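You operate a simulated robot arm through the tools that you are given. There is no shell and no other tool.

The job below is to be done with a simulated robot arm. You get a single attempt, and the scene is never put back.

Task
Slide the coupler carrier in, latch it, then wipe its track clean with the purple cloth.
Fine: use the small cloth by the seal button and put it back; leave the carrier latched. What is to be rubbed or washed off counts as gone when no trace of it is left.

Only the result counts: the job must be done as asked and must still hold three seconds after the hand-in. Knocking over, shifting, dropping, spilling or breaking anything else fails it. Lids that push on must go on centred and level and be pressed home; caps that screw on are set level and turned clockwise until they are tight. Flat cloth is picked up by pressing the open fingertips on it (5 to 10 N) and closing them slowly along it; thin cloth reads only 2 to 8 mm in the jaws.

Robot
A 7-joint arm with a two-finger parallel gripper, fixed in place. Base frame: the origin is at the foot of the arm, x ahead of it, y to its left, z up; the work surface is at about z = 86.8. Lengths are in cm, angles in degrees, forces in N, time in s.
With the tool pointing down near the work surface it reaches from about 24 to 68 cm from the base axis. Its first joint turns from -66.0 to 66.0 degrees. Payload 2.4 kg.
Tool frame: the origin (TCP) lies between the finger pads and is the grasp point; the fingertips stand 3 cm ahead of it; z points along the fingers, y is the line along which they close. The gripper opens to 9.4 cm. The fingers are 2.8 cm wide and 1 cm thick; the gripper's body (5 by 9.6 cm) begins 5.5 cm behind the TCP.
Orientation is that of the tool frame in the base frame, as [roll, pitch, yaw] about the fixed x, y, z axes, in that order (R = Rz(yaw) Ry(pitch) Rx(roll)). With the fingers straight down and closing along the base's y, the tool's x points along the base's -x, its y along +y and its z along -z.

Tools
- The arm moves only by the tool send_rows. Its argument "rows" is a list of rows, each a list of 3 entries, a list of its own where there are three numbers: the shift along the tool's x, y, z in m, then the turn, a rotation vector about the tool's x, y, z in degrees, then the finger opening in m, from 0 to 0.094. In form: [[[dx, dy, dz], [ax, ay, az], claw], ...]. A call has 1 to 20 rows; each row shifts and turns the commanded pose from where the row before left it, along the tool's axes as they then stand. Each row takes 0.2 s and may step no farther than 5 cm and 8.6 degrees from the row before; otherwise, or with a gripper value out of range, the whole call is refused. Where a pose cannot be reached the arm comes as near as it can. A force on the tool above 50 N (or 10 N above the force at the start of the call, whichever is more), or a blocked arm, ends the call early, and 0.2 s more pass. The fingers move at their own pace (about 15.3 cm/s each) and stop on an object; they squeeze with about 44 N. The grip force told is the motor's: it shows also when the fingers shut on nothing. Time passes only in rows, and 0.2 s behind the last, so rows that do not move let the fingers close. The reply holds the time, the measured pose of the TCP, the force on the tool along the base axes, the opening and the grip force, in the units named above and with some noise, with the torque about the TCP (base axes, N m) and any sound that the robot's microphone picked up, and new pictures: "show" is both (left out), scene, wrist or none.
- Cameras (640 x 400 px; columns grow to the right, rows downward): "scene" is fixed at [3.46, 46.31, 146.56]; the picture's right is [-0.81, -0.59, 0.00], its down [-0.22, 0.31, -0.93] and it looks along [0.54, -0.75, -0.38] (base axes); focal length 351 px, centre (320, 200). "wrist" rides on the gripper at [7.6, 1.4, -10.3] in the tool frame; the picture's right is [-0.18, 0.98, 0.00], its down [-0.75, -0.14, -0.64] and it looks along [-0.63, -0.12, 0.77] (tool axes); focal length 243 px, centre (320, 200). There is no depth. A picture from a camera that has moved, and an enlarged one, comes with that camera's place and axes in the base frame and with its lens.
- zoom(camera, box): a new picture of the part [left, top, right, bottom] of that camera's present view, enlarged. No time passes.
- sign_off(): hands the job in; it is judged then, once.

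Places have to be worked out from the pictures, the camera data and where the tool is seen. Open the gripper and draw the arm clear of the work before you hand the job in, unless the task says otherwise.

The tools are called after ">>>" as a command line: name --argument value ..., lists and objects as JSON in quotes. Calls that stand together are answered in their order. send_rows: Moves the arm, as the interface text tells. Its arguments: {"type":"object","properties":{"rows":{"type":"array"},"show":{"type":"string","enum":["both","scene","wrist","none"]}},"required":["rows"]} The other tools are called the same way: zoom (camera, box) takes an enlarged picture of a part of a camera's view; sign_off () hands the job in.

At the start:

```text
clock: 0.0
eef_pos: [34.39, -6.24, 125.66]
tcp_rot: [179.9, 0.0, -180.0]
ft_force: [-0.7, 0.1, 0.1]
ft_torque: [0.0, -0.02, 0.02]
opening: 9.4
grasp_force: 0.1
```

scene: 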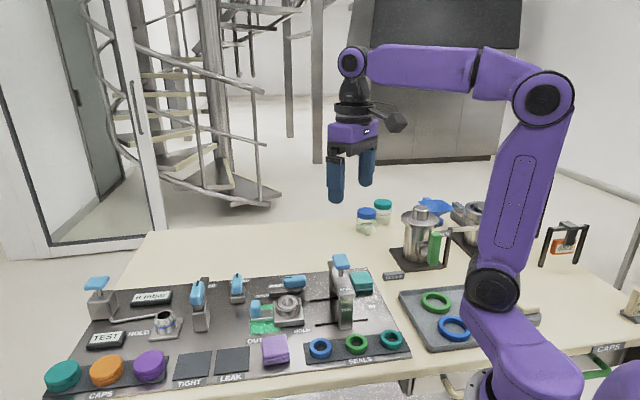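
wrist: 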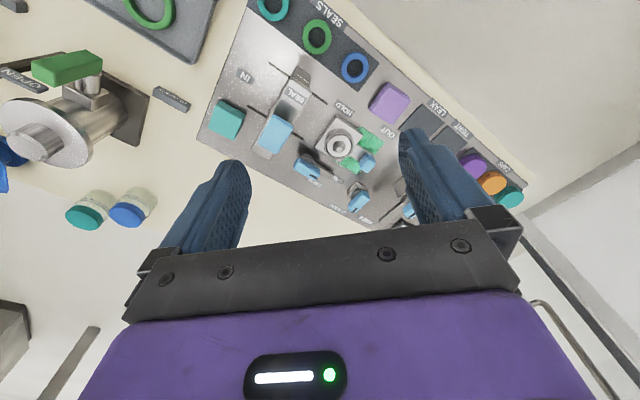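

I start by looking closely at the board in both cameras, to find the carrier, track, latch, and purple cloth.

>>> zoom --camera "scene" --box '[220, 240, 420, 380]'

>>> zoom --camera "wrist" --box '[200, 30, 440, 230]'

>>> zoom --camera "scene" --box '[40, 250, 240, 400]'

```text
2.86 times, centred on (320, 310) of scene
camera zoom: at [3.46, 46.31, 146.56], right [-0.81, -0.59, 0.0], down [-0.22, 0.31, -0.93], along [0.54, -0.75, -0.38], focal length 1002 px, centre (320, -114)
```

zoom: 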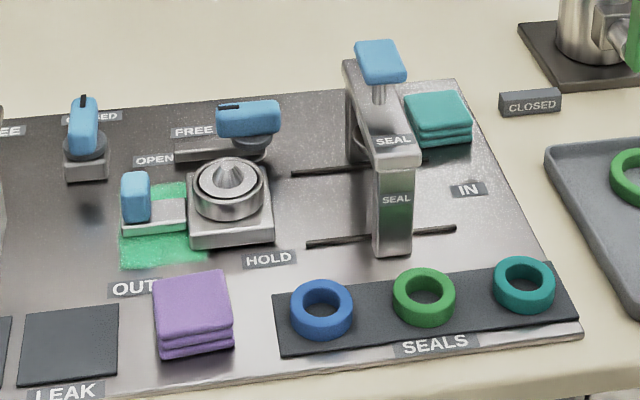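

```text
2.00 times, centred on (320, 130) of wrist
camera zoom: at [26.68, -4.82, 135.84], right [0.18, 0.98, 0.0], down [0.75, -0.14, 0.64], along [0.63, -0.12, -0.77], focal length 485 px, centre (320, 340)
```

zoom: 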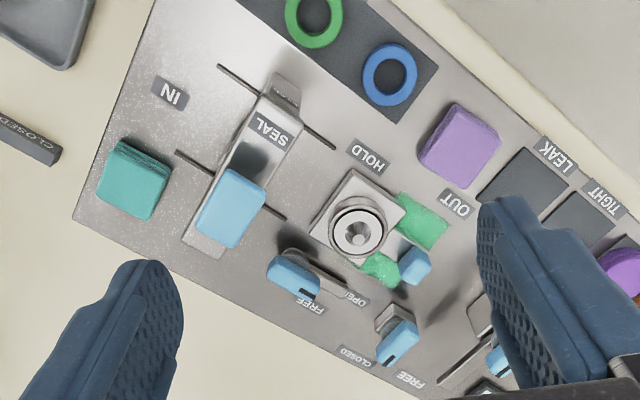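

```text
2.67 times, centred on (140, 325) of scene
camera zoom: at [3.46, 46.31, 146.56], right [-0.81, -0.59, 0.0], down [-0.22, 0.31, -0.93], along [0.54, -0.75, -0.38], focal length 936 px, centre (800, -133)
```

zoom: 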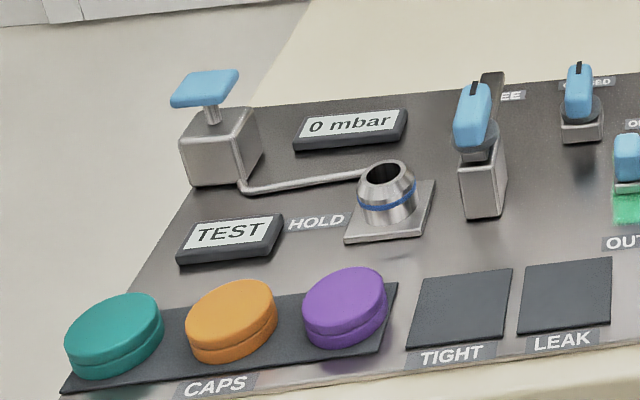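

The board is turned about 45° in the base frame. The carrier with its blue grip sits at about [50,-5] at the OUT end, with green soil under its tail, and the press arch is toward IN (-x,-y). I'll lower the arm for a closer wrist view.

>>> send_rows --rows '[[[0.0, 0, 0.04], [0, 0, 0], 0.094], [[0.0, 0, 0.04], [0, 0, 0], 0.094], [[0.0, 0, 0.04], [0, 0, 0], 0.094], [[0.0, 0, 0.04], [0, 0, 0], 0.094], [[0, 0, 0], [0, 0, 0], 0.094], [[0, 0, 0], [0, 0, 0], 0.094]]' --show "both"

```text
clock: 1.4
eef_pos: [34.42, -6.32, 109.82]
tcp_rot: [180.0, 0.0, 179.9]
ft_force: [-0.5, -0.5, -0.9]
ft_torque: [-0.02, 0.03, 0.03]
opening: 9.39
grasp_force: 0.0
camera wrist: at [26.77, -4.88, 119.98], right [0.18, 0.98, 0.0], down [0.75, -0.14, 0.64], along [0.63, -0.12, -0.77], focal length 243 px, centre (320, 200)
```

scene: 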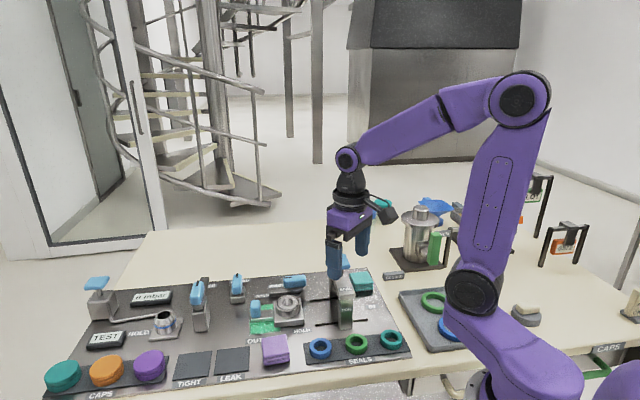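
wrist: 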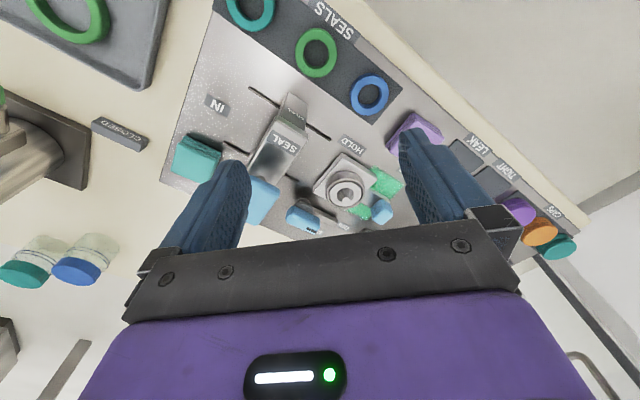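

Closer view now; zooming into the wrist picture to see the carrier, latch and the two folded cloths.

>>> zoom --camera "wrist" --box '[240, 90, 420, 240]'

>>> zoom --camera "scene" --box '[230, 260, 390, 360]'

>>> zoom --camera "scene" --box '[380, 180, 640, 360]'

```text
2.67 times, centred on (330, 165) of wrist
camera zoom: at [26.77, -4.88, 119.98], right [0.18, 0.98, 0.0], down [0.75, -0.14, 0.64], along [0.63, -0.12, -0.77], focal length 647 px, centre (293, 293)
```

zoom: 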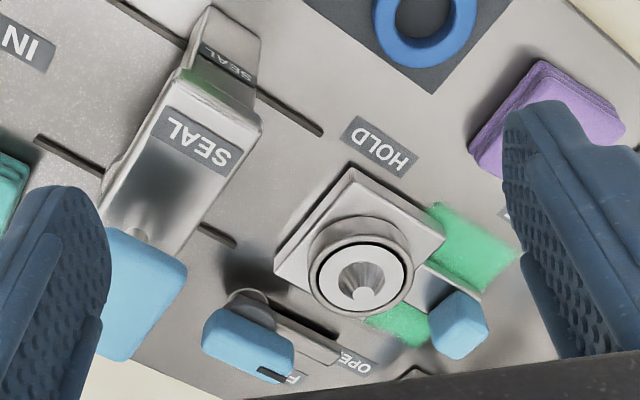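

```text
4.00 times, centred on (310, 310) of scene
camera zoom: at [3.46, 46.31, 146.56], right [-0.81, -0.59, 0.0], down [-0.22, 0.31, -0.93], along [0.54, -0.75, -0.38], focal length 1403 px, centre (360, -240)
```

zoom: 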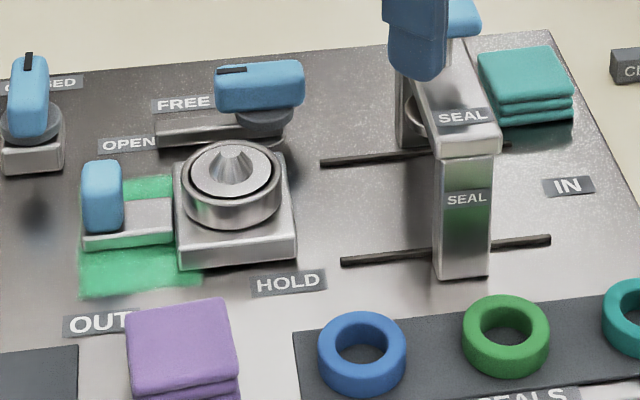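

```text
2.22 times, centred on (510, 270) of scene
camera zoom: at [3.46, 46.31, 146.56], right [-0.81, -0.59, 0.0], down [-0.22, 0.31, -0.93], along [0.54, -0.75, -0.38], focal length 780 px, centre (-102, 44)
```

zoom: 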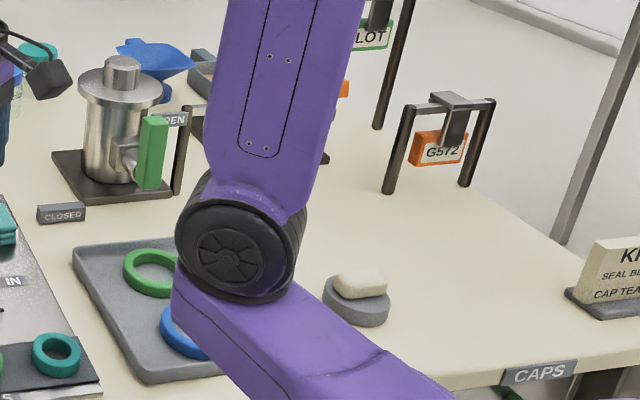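

The carrier centre works out at about [50.2,-5.4], its blue grip at about [55,0,92] and the press button at [40.5,-14,102.7]. I shift the arm to see the grip and latch more closely without the fingers in the way.

>>> send_rows --rows '[[[-0.04, 0.02, 0.0], [0, 0, 0], 0.094], [[-0.04, 0.02, 0.0], [0, 0, 0], 0.094], [[-0.02, 0.02, 0.01], [0, 0, 0], 0.094], [[0, 0, 0], [0, 0, 0], 0.094], [[0, 0, 0], [0, 0, 0], 0.094]]' --show "both"

```text
clock: 2.6
eef_pos: [44.51, -0.38, 108.68]
tcp_rot: [180.0, 0.0, -179.9]
ft_force: [0.8, -0.2, -0.2]
ft_torque: [0.04, 0.01, 0.01]
opening: 9.4
grasp_force: 0.0
camera wrist: at [36.88, 1.03, 118.96], right [0.18, 0.98, 0.0], down [0.75, -0.14, 0.64], along [0.63, -0.12, -0.77], focal length 243 px, centre (320, 200)
```

scene: 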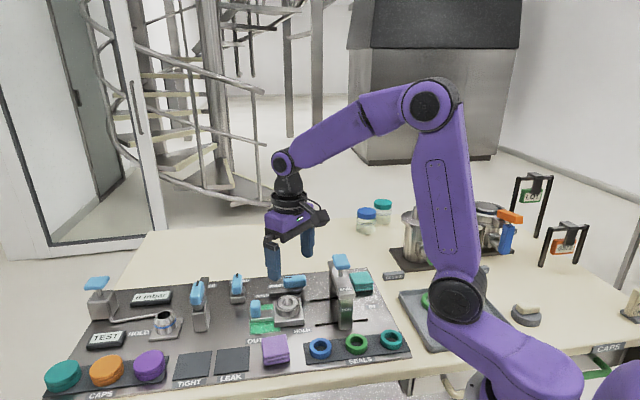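
wrist: 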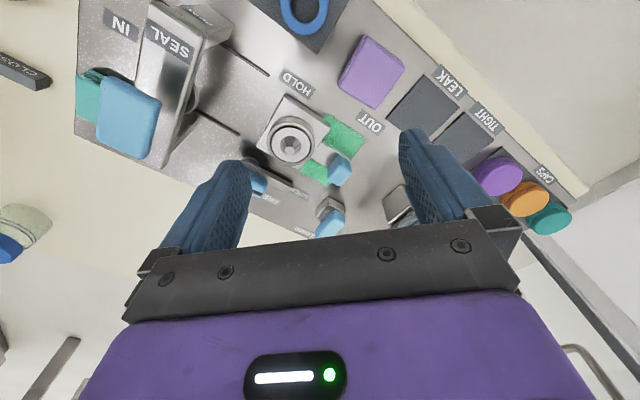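

>>> zoom --camera "wrist" --box '[230, 80, 390, 230]'

>>> zoom --camera "wrist" --box '[70, 0, 270, 180]'

>>> zoom --camera "scene" --box '[220, 250, 320, 350]'

```text
2.67 times, centred on (310, 155) of wrist
camera zoom: at [36.88, 1.03, 118.96], right [0.18, 0.98, 0.0], down [0.75, -0.14, 0.64], along [0.63, -0.12, -0.77], focal length 647 px, centre (347, 320)
```

zoom: 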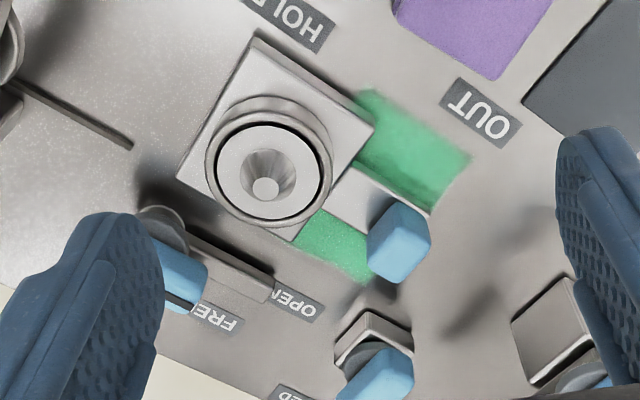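

```text
2.22 times, centred on (170, 90) of wrist
camera zoom: at [36.88, 1.03, 118.96], right [0.18, 0.98, 0.0], down [0.75, -0.14, 0.64], along [0.63, -0.12, -0.77], focal length 539 px, centre (653, 444)
```

zoom: 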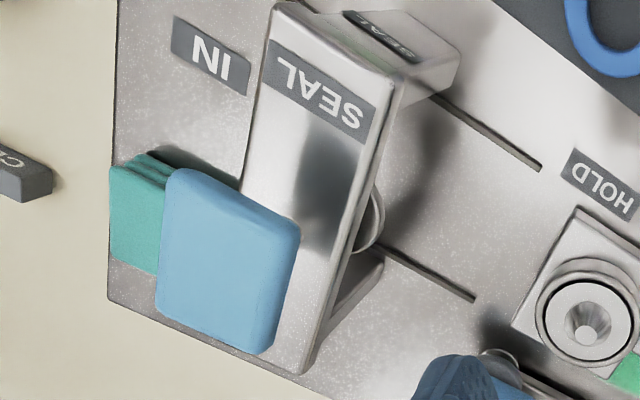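

```text
4.00 times, centred on (270, 300) of scene
camera zoom: at [3.46, 46.31, 146.56], right [-0.81, -0.59, 0.0], down [-0.22, 0.31, -0.93], along [0.54, -0.75, -0.38], focal length 1403 px, centre (520, -200)
```

zoom: 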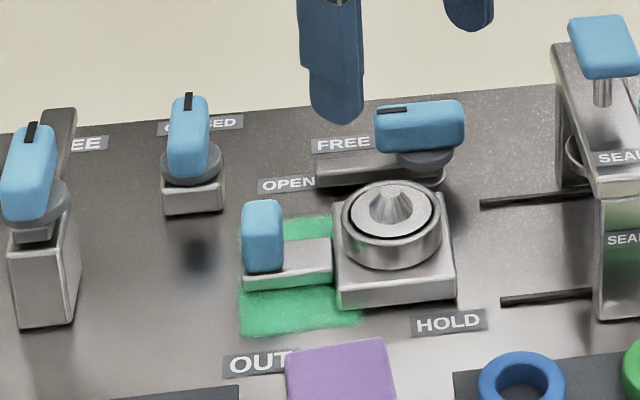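

Triangulated positions are consistent: nest centre [50.5,-5.3], grip top [55.7,0.4,92], and a track axis at about 46° with IN along (-0.70,-0.72). The latch lever axis is near [53.4,-12.1], with its bar pointing OUT in the FREE position. I'll turn the gripper so its closing line runs along the track and look at the latch.

>>> send_rows --rows '[[[0, 0, 0], [0, 0, 7.3333], 0.094], [[0, 0, 0], [0, 0, 7.3333], 0.094], [[0, 0, 0], [0, 0, 7.3333], 0.094], [[0, 0, 0], [0, 0, 7.3333], 0.094], [[0, 0, 0], [0, 0, 7.3333], 0.094], [[0, 0, 0], [0, 0, 7.3333], 0.094], [[-0.036, -0.02, 0.02], [0, 0, 0], 0.094], [[0, 0, 0], [0, 0, 0], 0.094], [[0, 0, 0], [0, 0, 0], 0.094]]' --show "both"

```text
clock: 4.6
eef_pos: [45.37, -4.29, 106.7]
tcp_rot: [180.0, -0.1, 136.0]
ft_force: [-0.6, -0.2, -0.5]
ft_torque: [-0.02, -0.03, -0.04]
opening: 9.39
grasp_force: 0.0
camera wrist: at [40.86, 2.1, 116.95], right [0.82, 0.58, 0.0], down [0.44, -0.63, 0.64], along [0.37, -0.52, -0.77], focal length 243 px, centre (320, 200)
```

scene: 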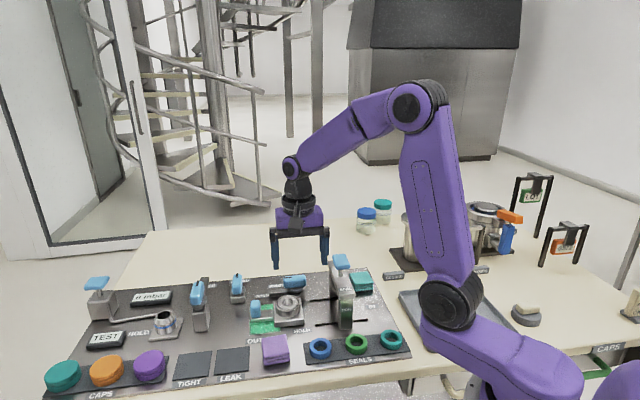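
wrist: 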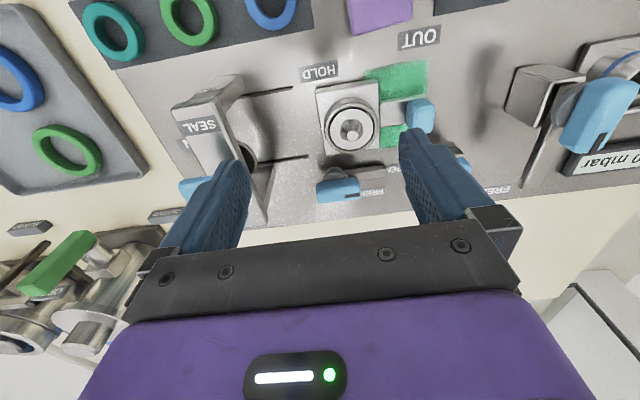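

>>> zoom --camera "wrist" --box '[260, 50, 460, 220]'

>>> zoom --camera "wrist" --box '[160, 60, 340, 220]'

```text
2.35 times, centred on (360, 135) of wrist
camera zoom: at [40.86, 2.1, 116.95], right [0.82, 0.58, 0.0], down [0.44, -0.63, 0.64], along [0.37, -0.52, -0.77], focal length 571 px, centre (226, 353)
```

zoom: 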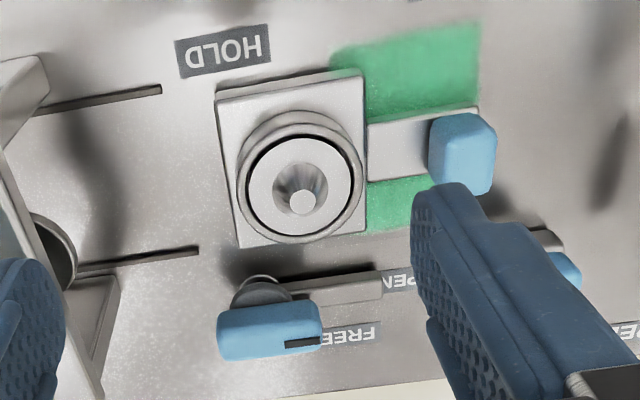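

```text
2.50 times, centred on (250, 140) of wrist
camera zoom: at [40.86, 2.1, 116.95], right [0.82, 0.58, 0.0], down [0.44, -0.63, 0.64], along [0.37, -0.52, -0.77], focal length 606 px, centre (495, 350)
```

zoom: 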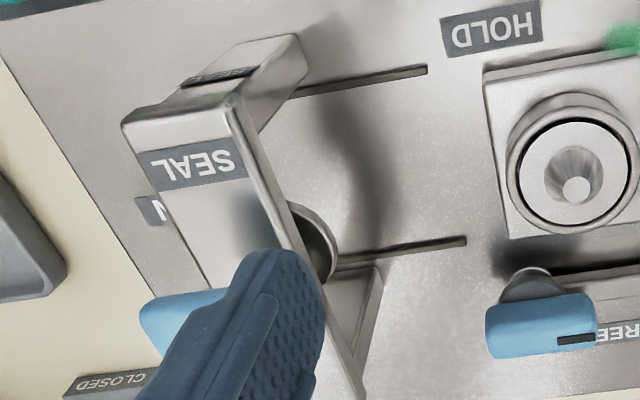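

From two views the latch handle's black mark agrees at [56.0,-11.6,92.3], with the lever axis at about [54,-12.5]. The carrier grip is at [55.5,0.3], top z ≈92. I close the fingers and move above a point just outside the grip at [58.1,3.0], to push it toward IN.

>>> send_rows --rows '[[[-0.0136, 0.047, 0], [0, 0, 0], 0.05], [[-0.0136, 0.047, 0], [0, 0, 0], 0.0], [[-0.0137, 0.047, 0], [0, 0, 0], 0.0], [[0, 0, 0.03], [0, 0, 0], 0.0], [[0, 0, 0.03], [0, 0, 0], 0.0], [[0, 0, 0], [0, 0, 0], 0.0], [[0, 0, 0], [0, 0, 0], 0.0]]' --show "both"

```text
clock: 6.2
eef_pos: [58.33, 3.29, 100.38]
tcp_rot: [180.0, 0.0, 136.1]
ft_force: [0.1, -0.1, -0.5]
ft_torque: [0.0, 0.0, 0.0]
opening: 0.0
grasp_force: 32.8
camera wrist: at [53.72, 9.56, 110.68], right [0.82, 0.58, 0.0], down [0.44, -0.63, 0.64], along [0.37, -0.52, -0.77], focal length 243 px, centre (320, 200)
```

scene: 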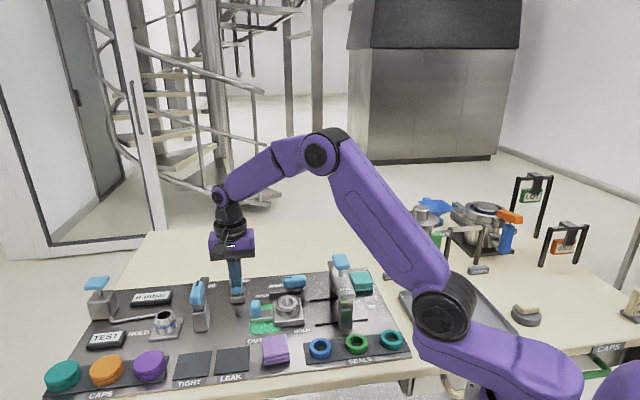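
wrist: 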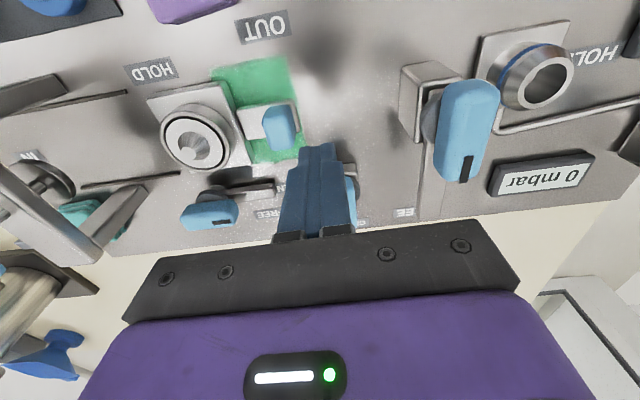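

The closed fingers are above the point outside the grip. I check the nub position in this view before descending.

>>> zoom --camera "wrist" --box '[140, 40, 380, 240]'

>>> zoom --camera "scene" --box '[180, 240, 320, 340]'

```text
2.00 times, centred on (260, 140) of wrist
camera zoom: at [53.72, 9.56, 110.68], right [0.82, 0.58, 0.0], down [0.44, -0.63, 0.64], along [0.37, -0.52, -0.77], focal length 485 px, centre (440, 320)
```

zoom: 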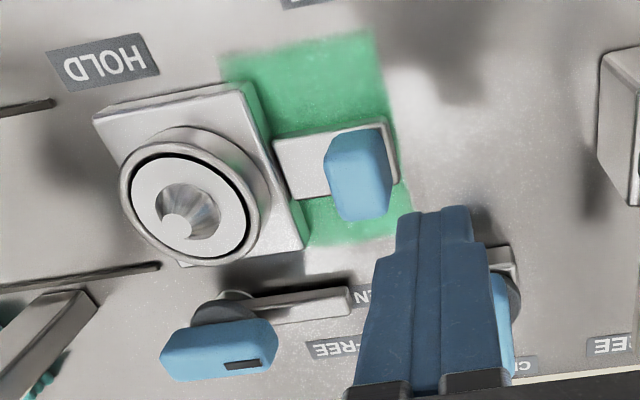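

```text
4.00 times, centred on (250, 290) of scene
camera zoom: at [3.46, 46.31, 146.56], right [-0.81, -0.59, 0.0], down [-0.22, 0.31, -0.93], along [0.54, -0.75, -0.38], focal length 1403 px, centre (600, -160)
```

zoom: 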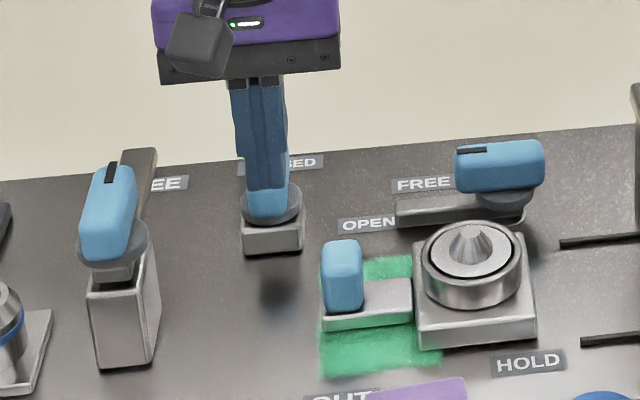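

The nub's outer face is about 1 cm short of the finger face, so there is room to go down. Descending to z≈92.4.

>>> send_rows --rows '[[[0, 0, 0.02], [0, 0, 0], 0.0], [[0, 0, 0.02], [0, 0, 0], 0.0], [[0, 0, 0.02], [0, 0, 0], 0.0], [[0, 0, 0.01], [0, 0, 0], 0.0], [[0, 0, 0.01], [0, 0, 0], 0.0], [[0, 0, 0], [0, 0, 0], 0.0]]' --show "both"

```text
clock: 7.6
eef_pos: [58.29, 3.11, 92.41]
tcp_rot: [180.0, 0.0, 136.0]
ft_force: [0.5, -0.1, 0.0]
ft_torque: [0.03, -0.01, 0.01]
opening: 0.0
grasp_force: 33.2
camera wrist: at [53.73, 9.46, 102.69], right [0.81, 0.58, 0.0], down [0.44, -0.62, 0.64], along [0.37, -0.52, -0.77], focal length 243 px, centre (320, 200)
```

scene: 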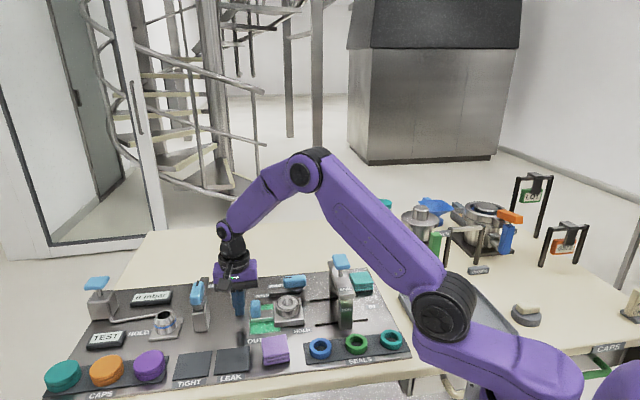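
wrist: 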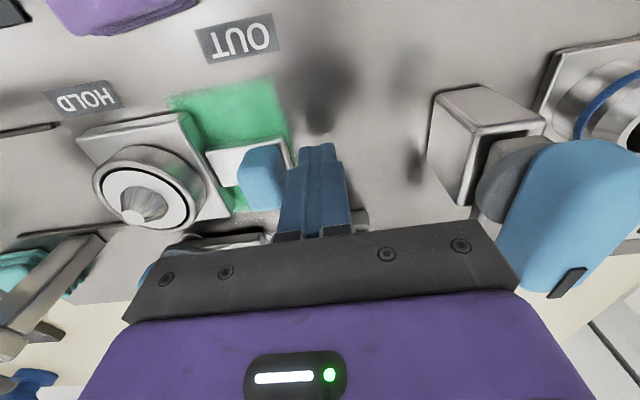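

The fingers are down beside the nub with no contact. Pushing toward IN (tool -y) in 1 cm rows.

>>> send_rows --rows '[[[0, -0.01, 0], [0, 0, 0], 0.0], [[0, -0.01, 0], [0, 0, 0], 0.0], [[0, -0.01, 0], [0, 0, 0], 0.0], [[0, -0.01, 0], [0, 0, 0], 0.0], [[0, -0.01, 0], [0, 0, 0], 0.0], [[0, 0, 0], [0, 0, 0], 0.0]]' --show "both"

```text
clock: 9.0
eef_pos: [54.92, -0.44, 92.48]
tcp_rot: [-179.9, 0.1, 135.9]
ft_force: [0.9, 1.2, -0.2]
ft_torque: [0.0, 0.02, -0.01]
opening: 0.02
grasp_force: 33.4
camera wrist: at [50.39, 5.86, 102.7], right [0.82, 0.58, 0.0], down [0.44, -0.62, 0.64], along [0.37, -0.52, -0.77], focal length 243 px, centre (320, 200)
```

scene: 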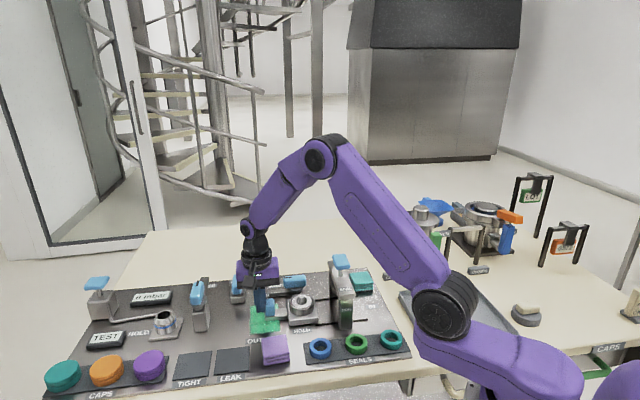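
wrist: 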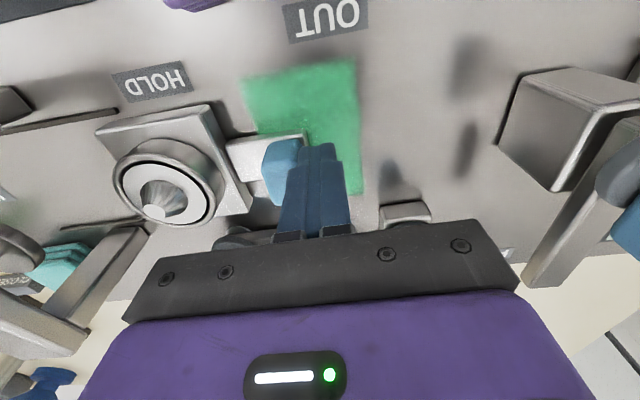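

The carrier slides easily (about 1.5 N), and the soil is uncovered behind it. Continuing the push.

>>> send_rows --rows '[[[0, -0.01, 0], [0, 0, 0], 0.0], [[0, -0.01, 0], [0, 0, 0], 0.0], [[0, -0.01, 0], [0, 0, 0], 0.0], [[0, -0.01, 0], [0, 0, 0], 0.0], [[0, -0.01, 0], [0, 0, 0], 0.0], [[0, -0.01, 0], [0, 0, 0], 0.0], [[0, 0, 0], [0, 0, 0], 0.0]]' --show "both"

```text
clock: 10.6
eef_pos: [50.62, -4.98, 92.58]
tcp_rot: [179.9, 0.0, 136.1]
ft_force: [-0.6, -0.2, 0.2]
ft_torque: [-0.01, 0.01, 0.01]
opening: 0.0
grasp_force: 32.9
camera wrist: at [45.99, 1.49, 102.89], right [0.82, 0.58, 0.0], down [0.44, -0.62, 0.64], along [0.37, -0.52, -0.77], focal length 243 px, centre (320, 200)
```

scene: 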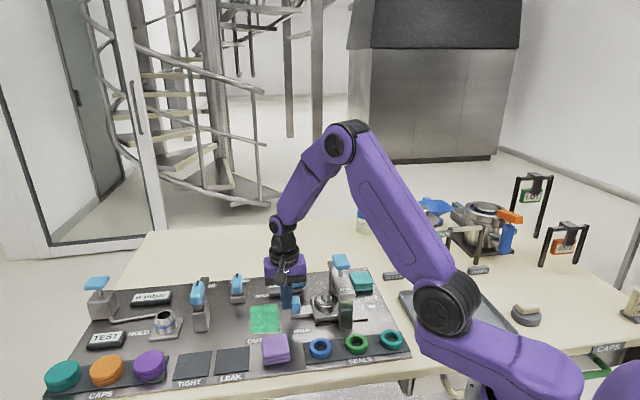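
wrist: 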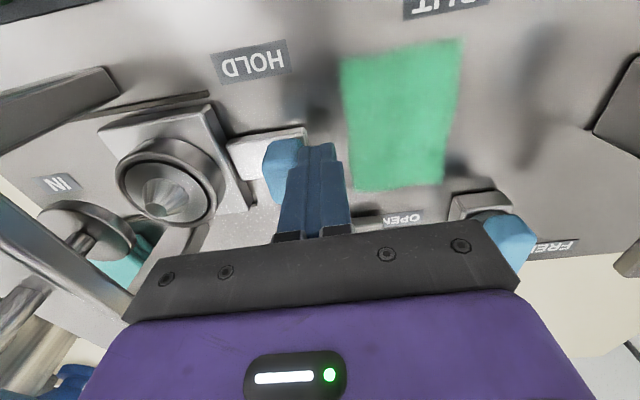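

About 10 cm travelled. I continue in smaller steps and watch for the end stop.

>>> send_rows --rows '[[[0, -0.006, 0], [0, 0, 0], 0.0], [[0, -0.006, 0], [0, 0, 0], 0.0], [[0, -0.006, 0], [0, 0, 0], 0.0], [[0, -0.006, 0], [0, 0, 0], 0.0], [[0, 0, 0], [0, 0, 0], 0.0]]' --show "both"

```text
clock: 11.8
eef_pos: [49.18, -6.48, 92.65]
tcp_rot: [-180.0, 0.0, 136.0]
ft_force: [0.3, 0.4, 0.6]
ft_torque: [0.05, -0.03, -0.01]
opening: 0.0
grasp_force: 33.0
camera wrist: at [44.38, -0.19, 102.81], right [0.82, 0.58, 0.0], down [0.44, -0.63, 0.64], along [0.37, -0.52, -0.77], focal length 243 px, centre (320, 200)
```

scene: 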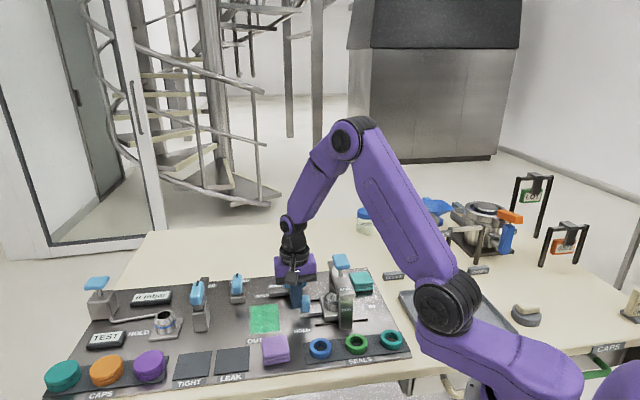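
wrist: 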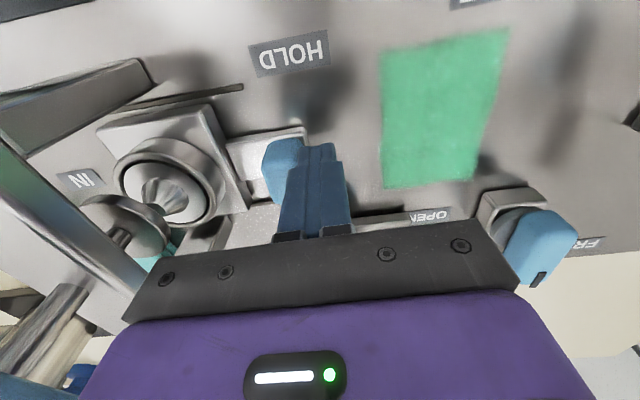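

Still sliding freely, with the nest almost under the ram. Continuing with small steps until it meets the stop.

>>> send_rows --rows '[[[0, -0.004, 0], [0, 0, 0], 0.0], [[0, -0.004, 0], [0, 0, 0], 0.0], [[0, -0.004, 0], [0, 0, 0], 0.0], [[0, -0.004, 0], [0, 0, 0], 0.0], [[0, 0, 0], [0, 0, 0], 0.0]]' --show "both"

```text
clock: 13.0
eef_pos: [48.24, -7.38, 92.69]
tcp_rot: [179.6, 0.4, 136.2]
ft_force: [17.9, 25.3, 4.3]
ft_torque: [0.5, -0.3, -0.42]
opening: 0.0
grasp_force: 32.8
camera wrist: at [43.53, -1.03, 102.91], right [0.81, 0.58, 0.01], down [0.44, -0.62, 0.64], along [0.38, -0.52, -0.76], focal length 243 px, centre (320, 200)
```

scene: 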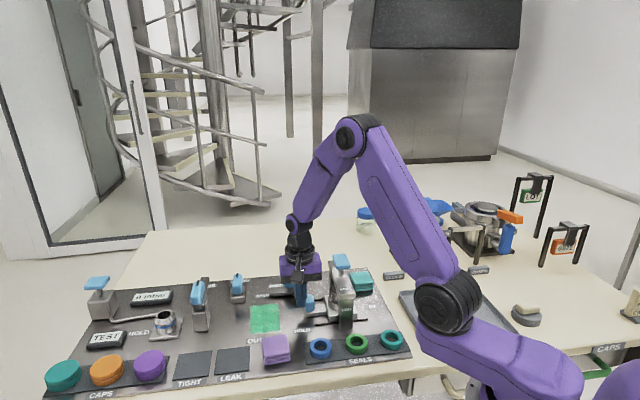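
wrist: 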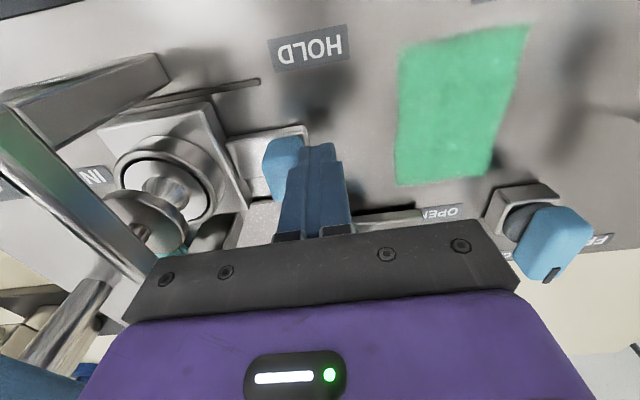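

The force rose to 31 N, so the carrier is at its IN stop. I back off slightly, lift clear, and turn the tool another 90° so the fingers close across the latch handle.

>>> send_rows --rows '[[[0, 0.008, 0], [0, 0, 0], 0.0], [[0, 0.008, 0], [0, 0, 0], 0.0], [[0, 0, -0.04], [0, 0, 0], 0.0], [[0, 0, -0.04], [0, 0, 0], 0.0], [[0, 0, -0.04], [0, 0, 0], 0.0], [[0, 0.02, -0.02], [0, 0, 0], 0.0], [[0, 0, 0], [0, 0, 0], 0.0]]' --show "both"

```text
clock: 14.6
eef_pos: [50.66, -4.99, 106.63]
tcp_rot: [-179.9, 0.0, 136.0]
ft_force: [-0.1, 0.1, 0.1]
ft_torque: [0.01, 0.06, -0.01]
opening: 0.0
grasp_force: 33.5
camera wrist: at [46.1, 1.41, 116.82], right [0.82, 0.58, 0.0], down [0.44, -0.63, 0.64], along [0.37, -0.52, -0.77], focal length 243 px, centre (320, 200)
```

scene: 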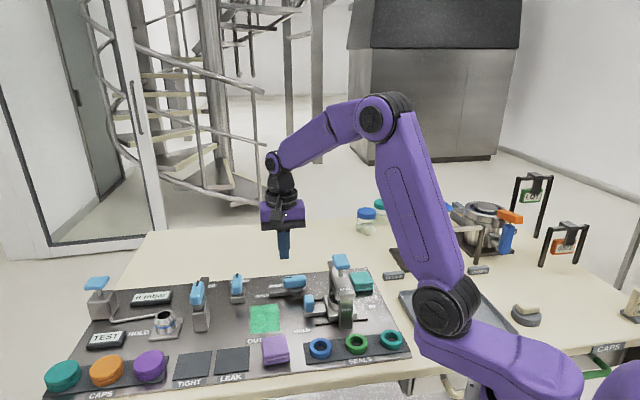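
wrist: 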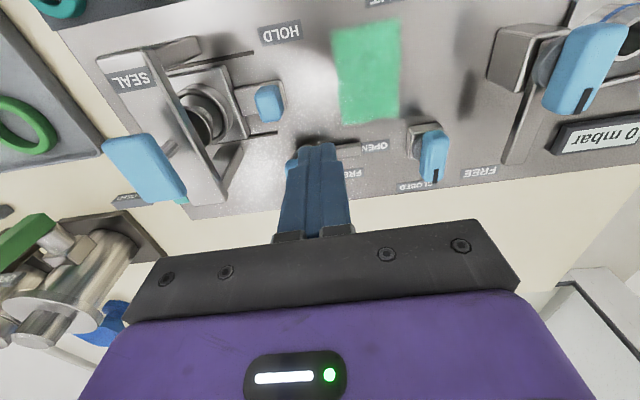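

The carrier stayed in. Now I turn the tool 90° clockwise (from above) at this safe height.

>>> send_rows --rows '[[[0, 0, 0], [0, 0, 7.5], 0.05], [[0, 0, 0], [0, 0, 7.5], 0.05], [[0, 0, 0], [0, 0, 7.5], 0.05], [[0, 0, 0], [0, 0, 7.5], 0.05], [[0, 0, 0], [0, 0, 7.5], 0.05], [[0, 0, 0], [0, 0, 7.5], 0.05], [[0, 0, 0], [0, 0, 7.5], 0.05], [[0, 0, 0], [0, 0, 7.5], 0.05], [[0, 0, 0], [0, 0, 7.5], 0.05], [[0, 0, 0], [0, 0, 7.5], 0.05], [[0, 0, 0], [0, 0, 7.5], 0.05], [[0, 0, 0], [0, 0, 7.5], 0.05], [[0, 0, 0], [0, 0, 0], 0.05], [[0, 0, 0], [0, 0, 0], 0.05]]' --show "both"

>>> zoom --camera "scene" --box '[230, 250, 390, 350]'

```text
clock: 17.6
eef_pos: [50.44, -5.02, 106.63]
tcp_rot: [-180.0, 0.0, 46.0]
ft_force: [1.1, -0.2, -0.6]
ft_torque: [0.0, -0.01, -0.01]
opening: 4.99
grasp_force: 0.1
camera wrist: at [56.64, -0.59, 116.87], right [0.58, -0.82, 0.0], down [-0.63, -0.44, 0.64], along [-0.52, -0.37, -0.77], focal length 243 px, centre (320, 200)
```

scene: 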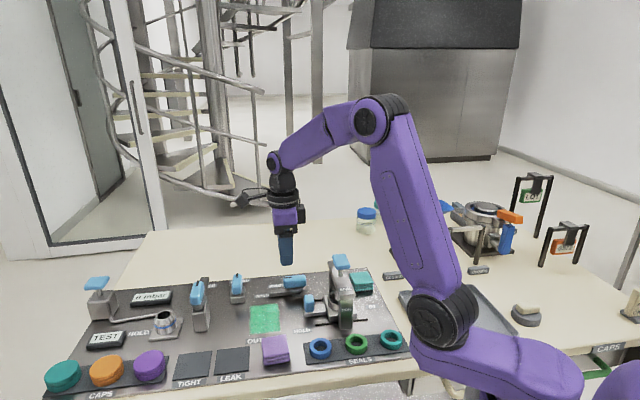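
wrist: 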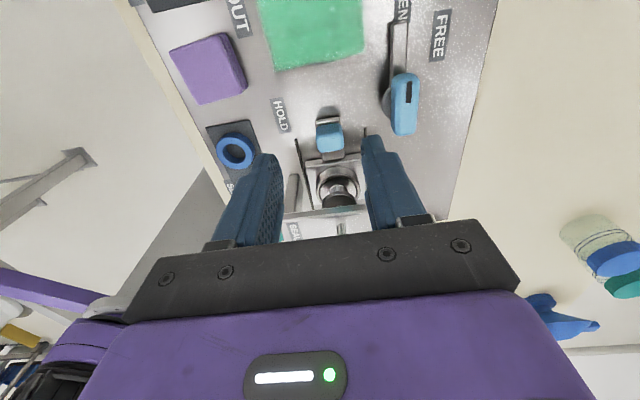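

```text
4.00 times, centred on (310, 300) of scene
camera zoom: at [3.46, 46.31, 146.56], right [-0.81, -0.59, 0.0], down [-0.22, 0.31, -0.93], along [0.54, -0.75, -0.38], focal length 1403 px, centre (360, -200)
```

zoom: 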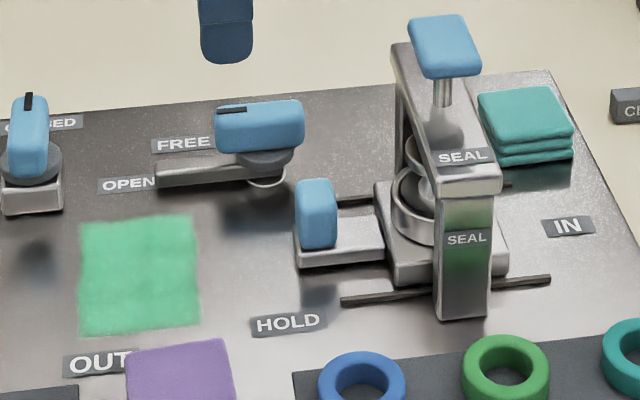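

The tool turned fully and the carrier stands under the ram. Zooming on the latch handle in the wrist view to pin down its centre.

>>> zoom --camera "wrist" --box '[300, 0, 480, 170]'

```text
2.35 times, centred on (390, 85) of wrist
camera zoom: at [56.64, -0.59, 116.87], right [0.58, -0.82, 0.0], down [-0.63, -0.44, 0.64], along [-0.52, -0.37, -0.77], focal length 571 px, centre (155, 471)
```

zoom: 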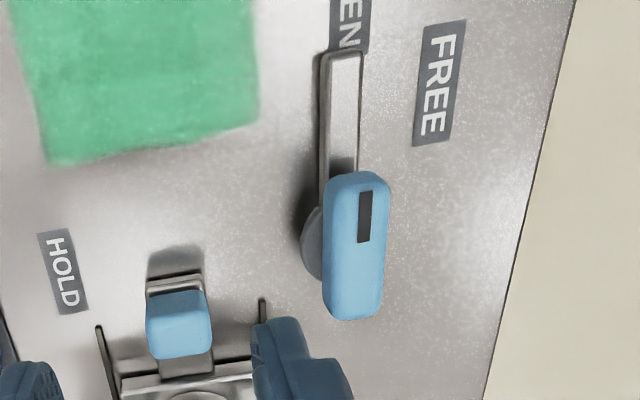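

The handle top centre comes out at about [54.9,-12.7], the pivot disc at about [54.4,-12.8], and the black mark matches earlier estimates. I move above [54.6,-12.8] and partway down.

>>> send_rows --rows '[[[-0.0135, 0.042, 0], [0, 0, 0], 0.05], [[-0.0135, 0.042, 0], [0, 0, 0], 0.05], [[0, 0, 0.04], [0, 0, 0], 0.05], [[0, 0, 0.03], [0, 0, 0], 0.05], [[0, 0, 0], [0, 0, 0], 0.05], [[0, 0, 0], [0, 0, 0], 0.05]]' --show "both"

>>> zoom --camera "wrist" --box '[240, 40, 400, 240]'

>>> zoom --camera "scene" --box '[230, 220, 390, 320]'

```text
clock: 19.0
eef_pos: [54.46, -12.76, 99.38]
tcp_rot: [-180.0, 0.1, 46.0]
ft_force: [-0.2, 0.2, -0.3]
ft_torque: [0.03, 0.0, 0.01]
opening: 4.99
grasp_force: 0.0
camera wrist: at [60.78, -8.16, 109.62], right [0.58, -0.81, 0.0], down [-0.62, -0.44, 0.64], along [-0.52, -0.37, -0.77], focal length 243 px, centre (320, 200)
```

scene: 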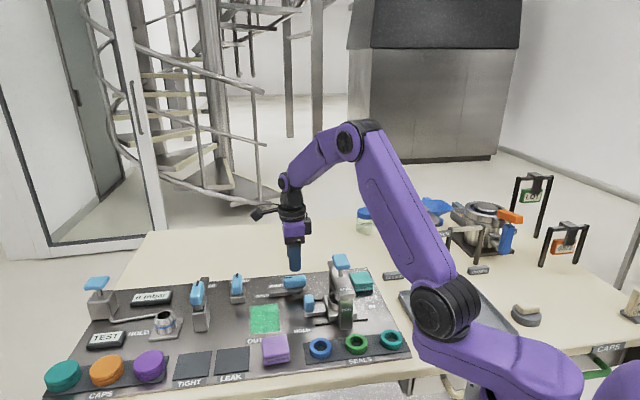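
wrist: 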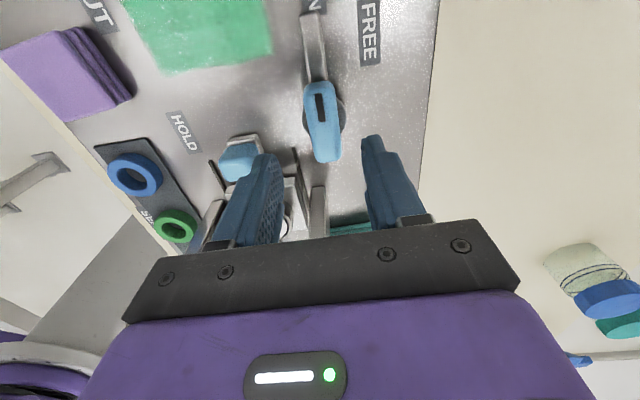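

```text
2.00 times, centred on (320, 140) of wrist
camera zoom: at [60.78, -8.16, 109.62], right [0.58, -0.81, 0.0], down [-0.62, -0.44, 0.64], along [-0.52, -0.37, -0.77], focal length 485 px, centre (320, 320)
```

zoom: 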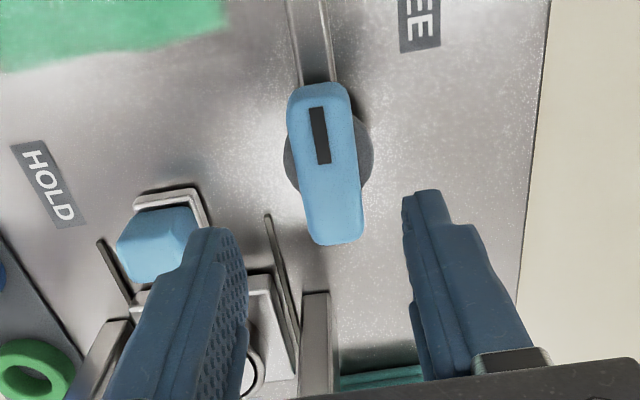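

```text
4.00 times, centred on (310, 270) of scene
camera zoom: at [3.46, 46.31, 146.56], right [-0.81, -0.59, 0.0], down [-0.22, 0.31, -0.93], along [0.54, -0.75, -0.38], focal length 1403 px, centre (360, -80)
```

zoom: 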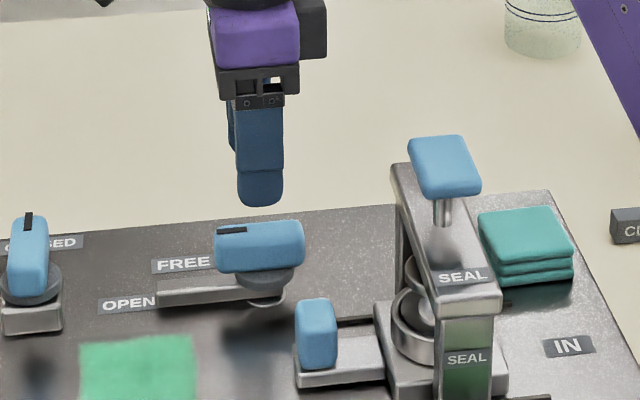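

The pivot works out at about [54.6,-12.8], right under the TCP. I go down to z≈93.4, so the tips stay just above the pivot disc, then close onto the handle.

>>> send_rows --rows '[[[0.001, 0, 0.03], [0, 0, 0], 0.05], [[0, 0, 0.02], [0, 0, 0], 0.05], [[0, 0, 0.01], [0, 0, 0], 0.05], [[0, 0, 0], [0, 0, 0], 0.05], [[0, 0, 0], [0, 0, 0], 0.03], [[0, 0, 0], [0, 0, 0], 0.02], [[0, 0, 0], [0, 0, 0], 0.01], [[0, 0, 0], [0, 0, 0], 0.01]]' --show "both"

```text
clock: 20.8
eef_pos: [54.55, -12.86, 93.43]
tcp_rot: [179.7, -0.1, 45.9]
ft_force: [16.6, -13.2, -4.1]
ft_torque: [0.1, 0.02, 0.04]
opening: 2.39
grasp_force: 44.8
camera wrist: at [60.88, -8.4, 103.73], right [0.58, -0.82, 0.0], down [-0.63, -0.44, 0.64], along [-0.52, -0.37, -0.77], focal length 243 px, centre (320, 200)
```

scene: 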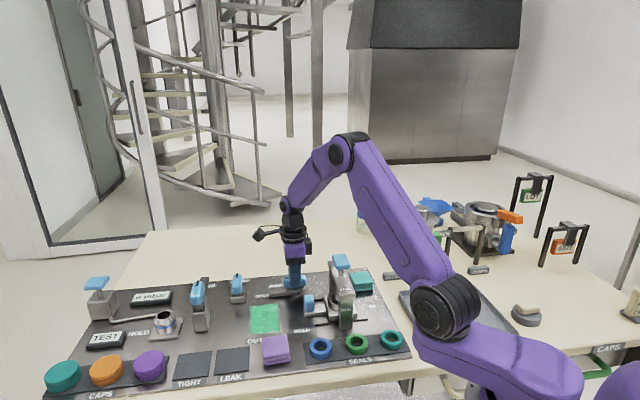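
wrist: 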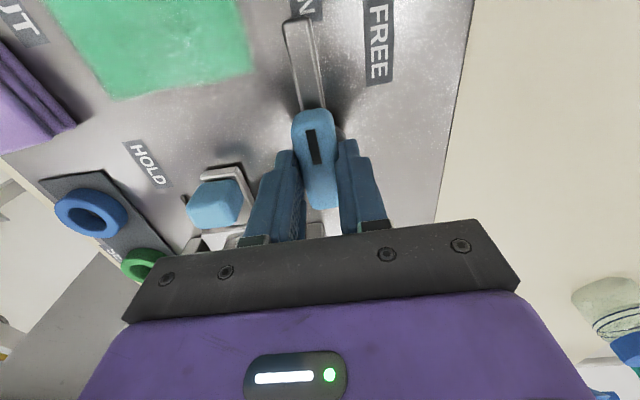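

Gripped the handle: opening 2.39 cm, with a 21 N sideways load toward the rear, so it sits slightly rearward of the TCP. I loosen to 2.7 cm, nudge toward the rear, and turn counter-clockwise (from above) in steps.

>>> send_rows --rows '[[[0, 0.002, 0], [0, 0, 0], 0.027], [[0, 0, 0], [0, 0, 0], 0.027], [[0, 0, 0], [0, 0, -6], 0.027], [[0, 0, 0], [0, 0, -6], 0.027], [[0, 0, 0], [0, 0, -6], 0.027], [[0, 0, 0], [0, 0, 0], 0.027]]' --show "both"

```text
clock: 22.2
eef_pos: [54.71, -12.83, 93.57]
tcp_rot: [180.0, 0.0, 64.1]
ft_force: [-1.3, -0.1, 0.9]
ft_torque: [0.02, 0.01, 0.01]
opening: 2.79
grasp_force: 0.8
camera wrist: at [59.3, -6.73, 103.77], right [0.8, -0.59, 0.0], down [-0.46, -0.62, 0.64], along [-0.38, -0.52, -0.77], focal length 243 px, centre (320, 200)
```

scene: 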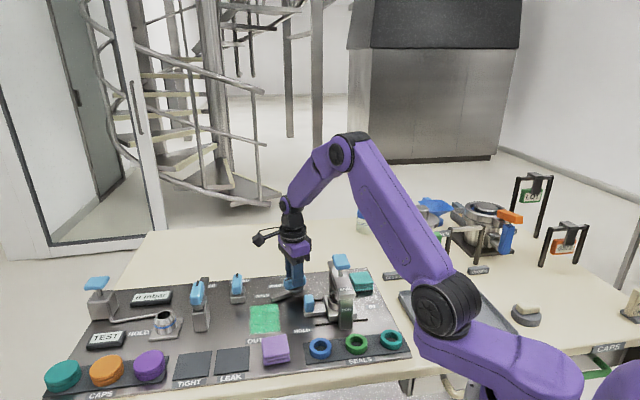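
wrist: 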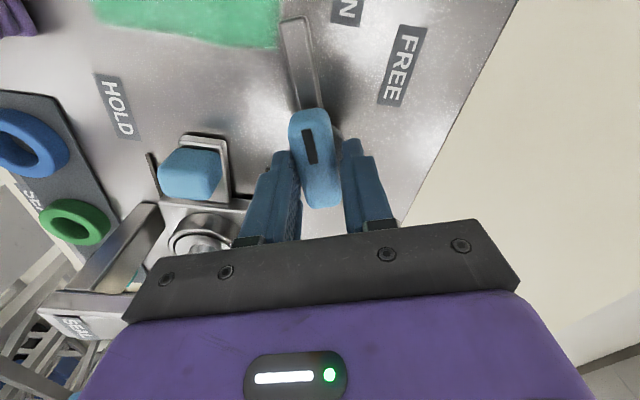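

The lever turns with the gripper with almost no force. Continuing the turn toward HOLD.

>>> send_rows --rows '[[[0, 0, 0], [0, 0, -7], 0.027], [[0, 0, 0], [0, 0, -7], 0.027], [[0, 0, 0], [0, 0, -7], 0.027], [[0, 0, 0], [0, 0, -7], 0.027], [[0, 0, 0], [0, 0, -7], 0.027], [[0, 0, 0], [0, 0, -7], 0.027], [[0, 0, 0], [0, 0, -7], 0.027], [[0, 0, 0], [0, 0, 0], 0.027]]' --show "both"

```text
clock: 24.0
eef_pos: [54.73, -13.01, 93.52]
tcp_rot: [179.9, -0.1, 113.1]
ft_force: [-7.1, -2.7, 2.6]
ft_torque: [-0.04, 0.23, -0.01]
opening: 3.15
grasp_force: 4.4
camera wrist: at [53.02, -5.39, 103.82], right [0.98, 0.22, 0.0], down [0.17, -0.75, 0.64], along [0.14, -0.63, -0.77], focal length 243 px, centre (320, 200)
```

scene: 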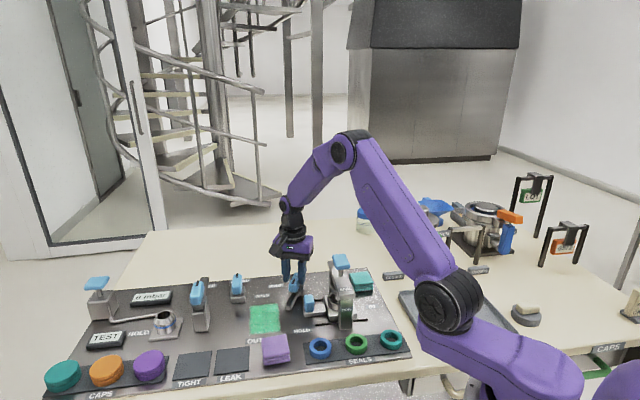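
wrist: 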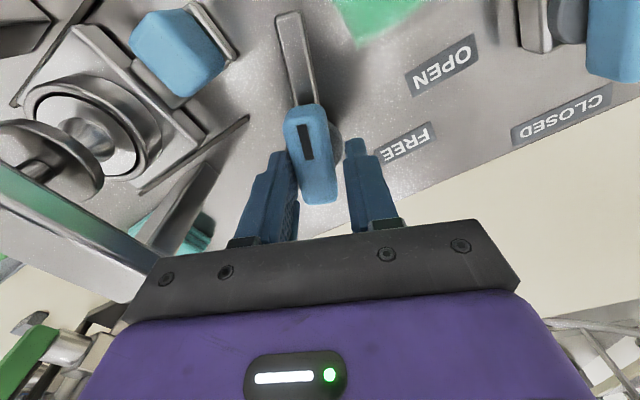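

The lever follows, with a small sideways load from a slightly offset centre. I shift about 2 mm to relieve it and finish the turn to the HOLD position.

>>> send_rows --rows '[[[0, -0.002, 0], [0, 0, 0], 0.027], [[0, 0, 0], [0, 0, -6], 0.027], [[0, 0, 0], [0, 0, -6], 0.027], [[0, 0, 0], [0, 0, -6], 0.027], [[0, 0, 0], [0, 0, -5], 0.027], [[0, 0, 0], [0, 0, 0], 0.027]]' --show "both"

>>> zoom --camera "scene" --box '[230, 250, 390, 350]'

```text
clock: 25.4
eef_pos: [54.6, -13.1, 93.47]
tcp_rot: [-180.0, 0.0, 136.1]
ft_force: [-2.2, -1.7, -1.0]
ft_torque: [-0.04, 0.07, -0.05]
opening: 2.81
grasp_force: 1.4
camera wrist: at [50.06, -6.78, 103.79], right [0.81, 0.58, 0.0], down [0.45, -0.62, 0.64], along [0.37, -0.52, -0.77], focal length 243 px, centre (320, 200)
```

scene: 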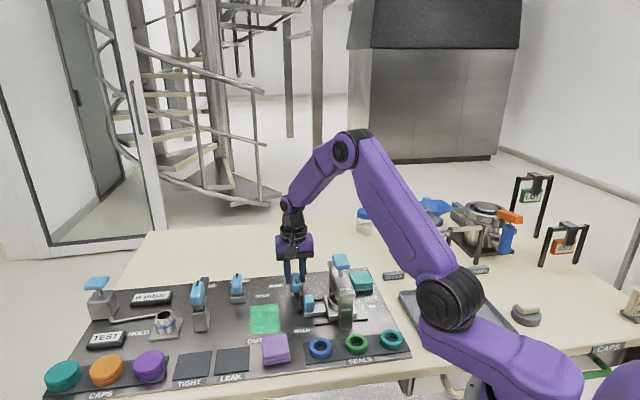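
wrist: 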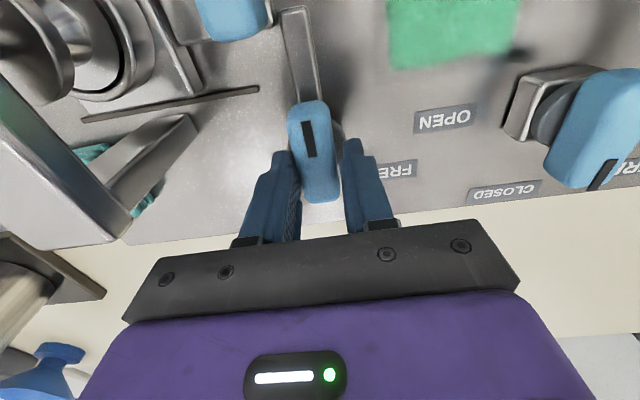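

```text
4.00 times, centred on (310, 300) of scene
camera zoom: at [3.46, 46.31, 146.57], right [-0.81, -0.59, 0.0], down [-0.22, 0.31, -0.93], along [0.54, -0.75, -0.38], focal length 1403 px, centre (360, -200)
```

zoom: 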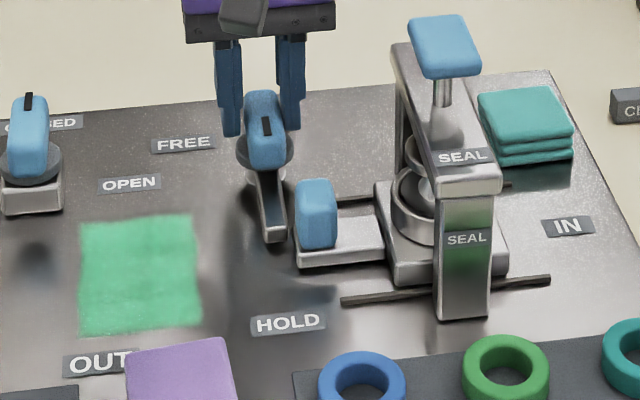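

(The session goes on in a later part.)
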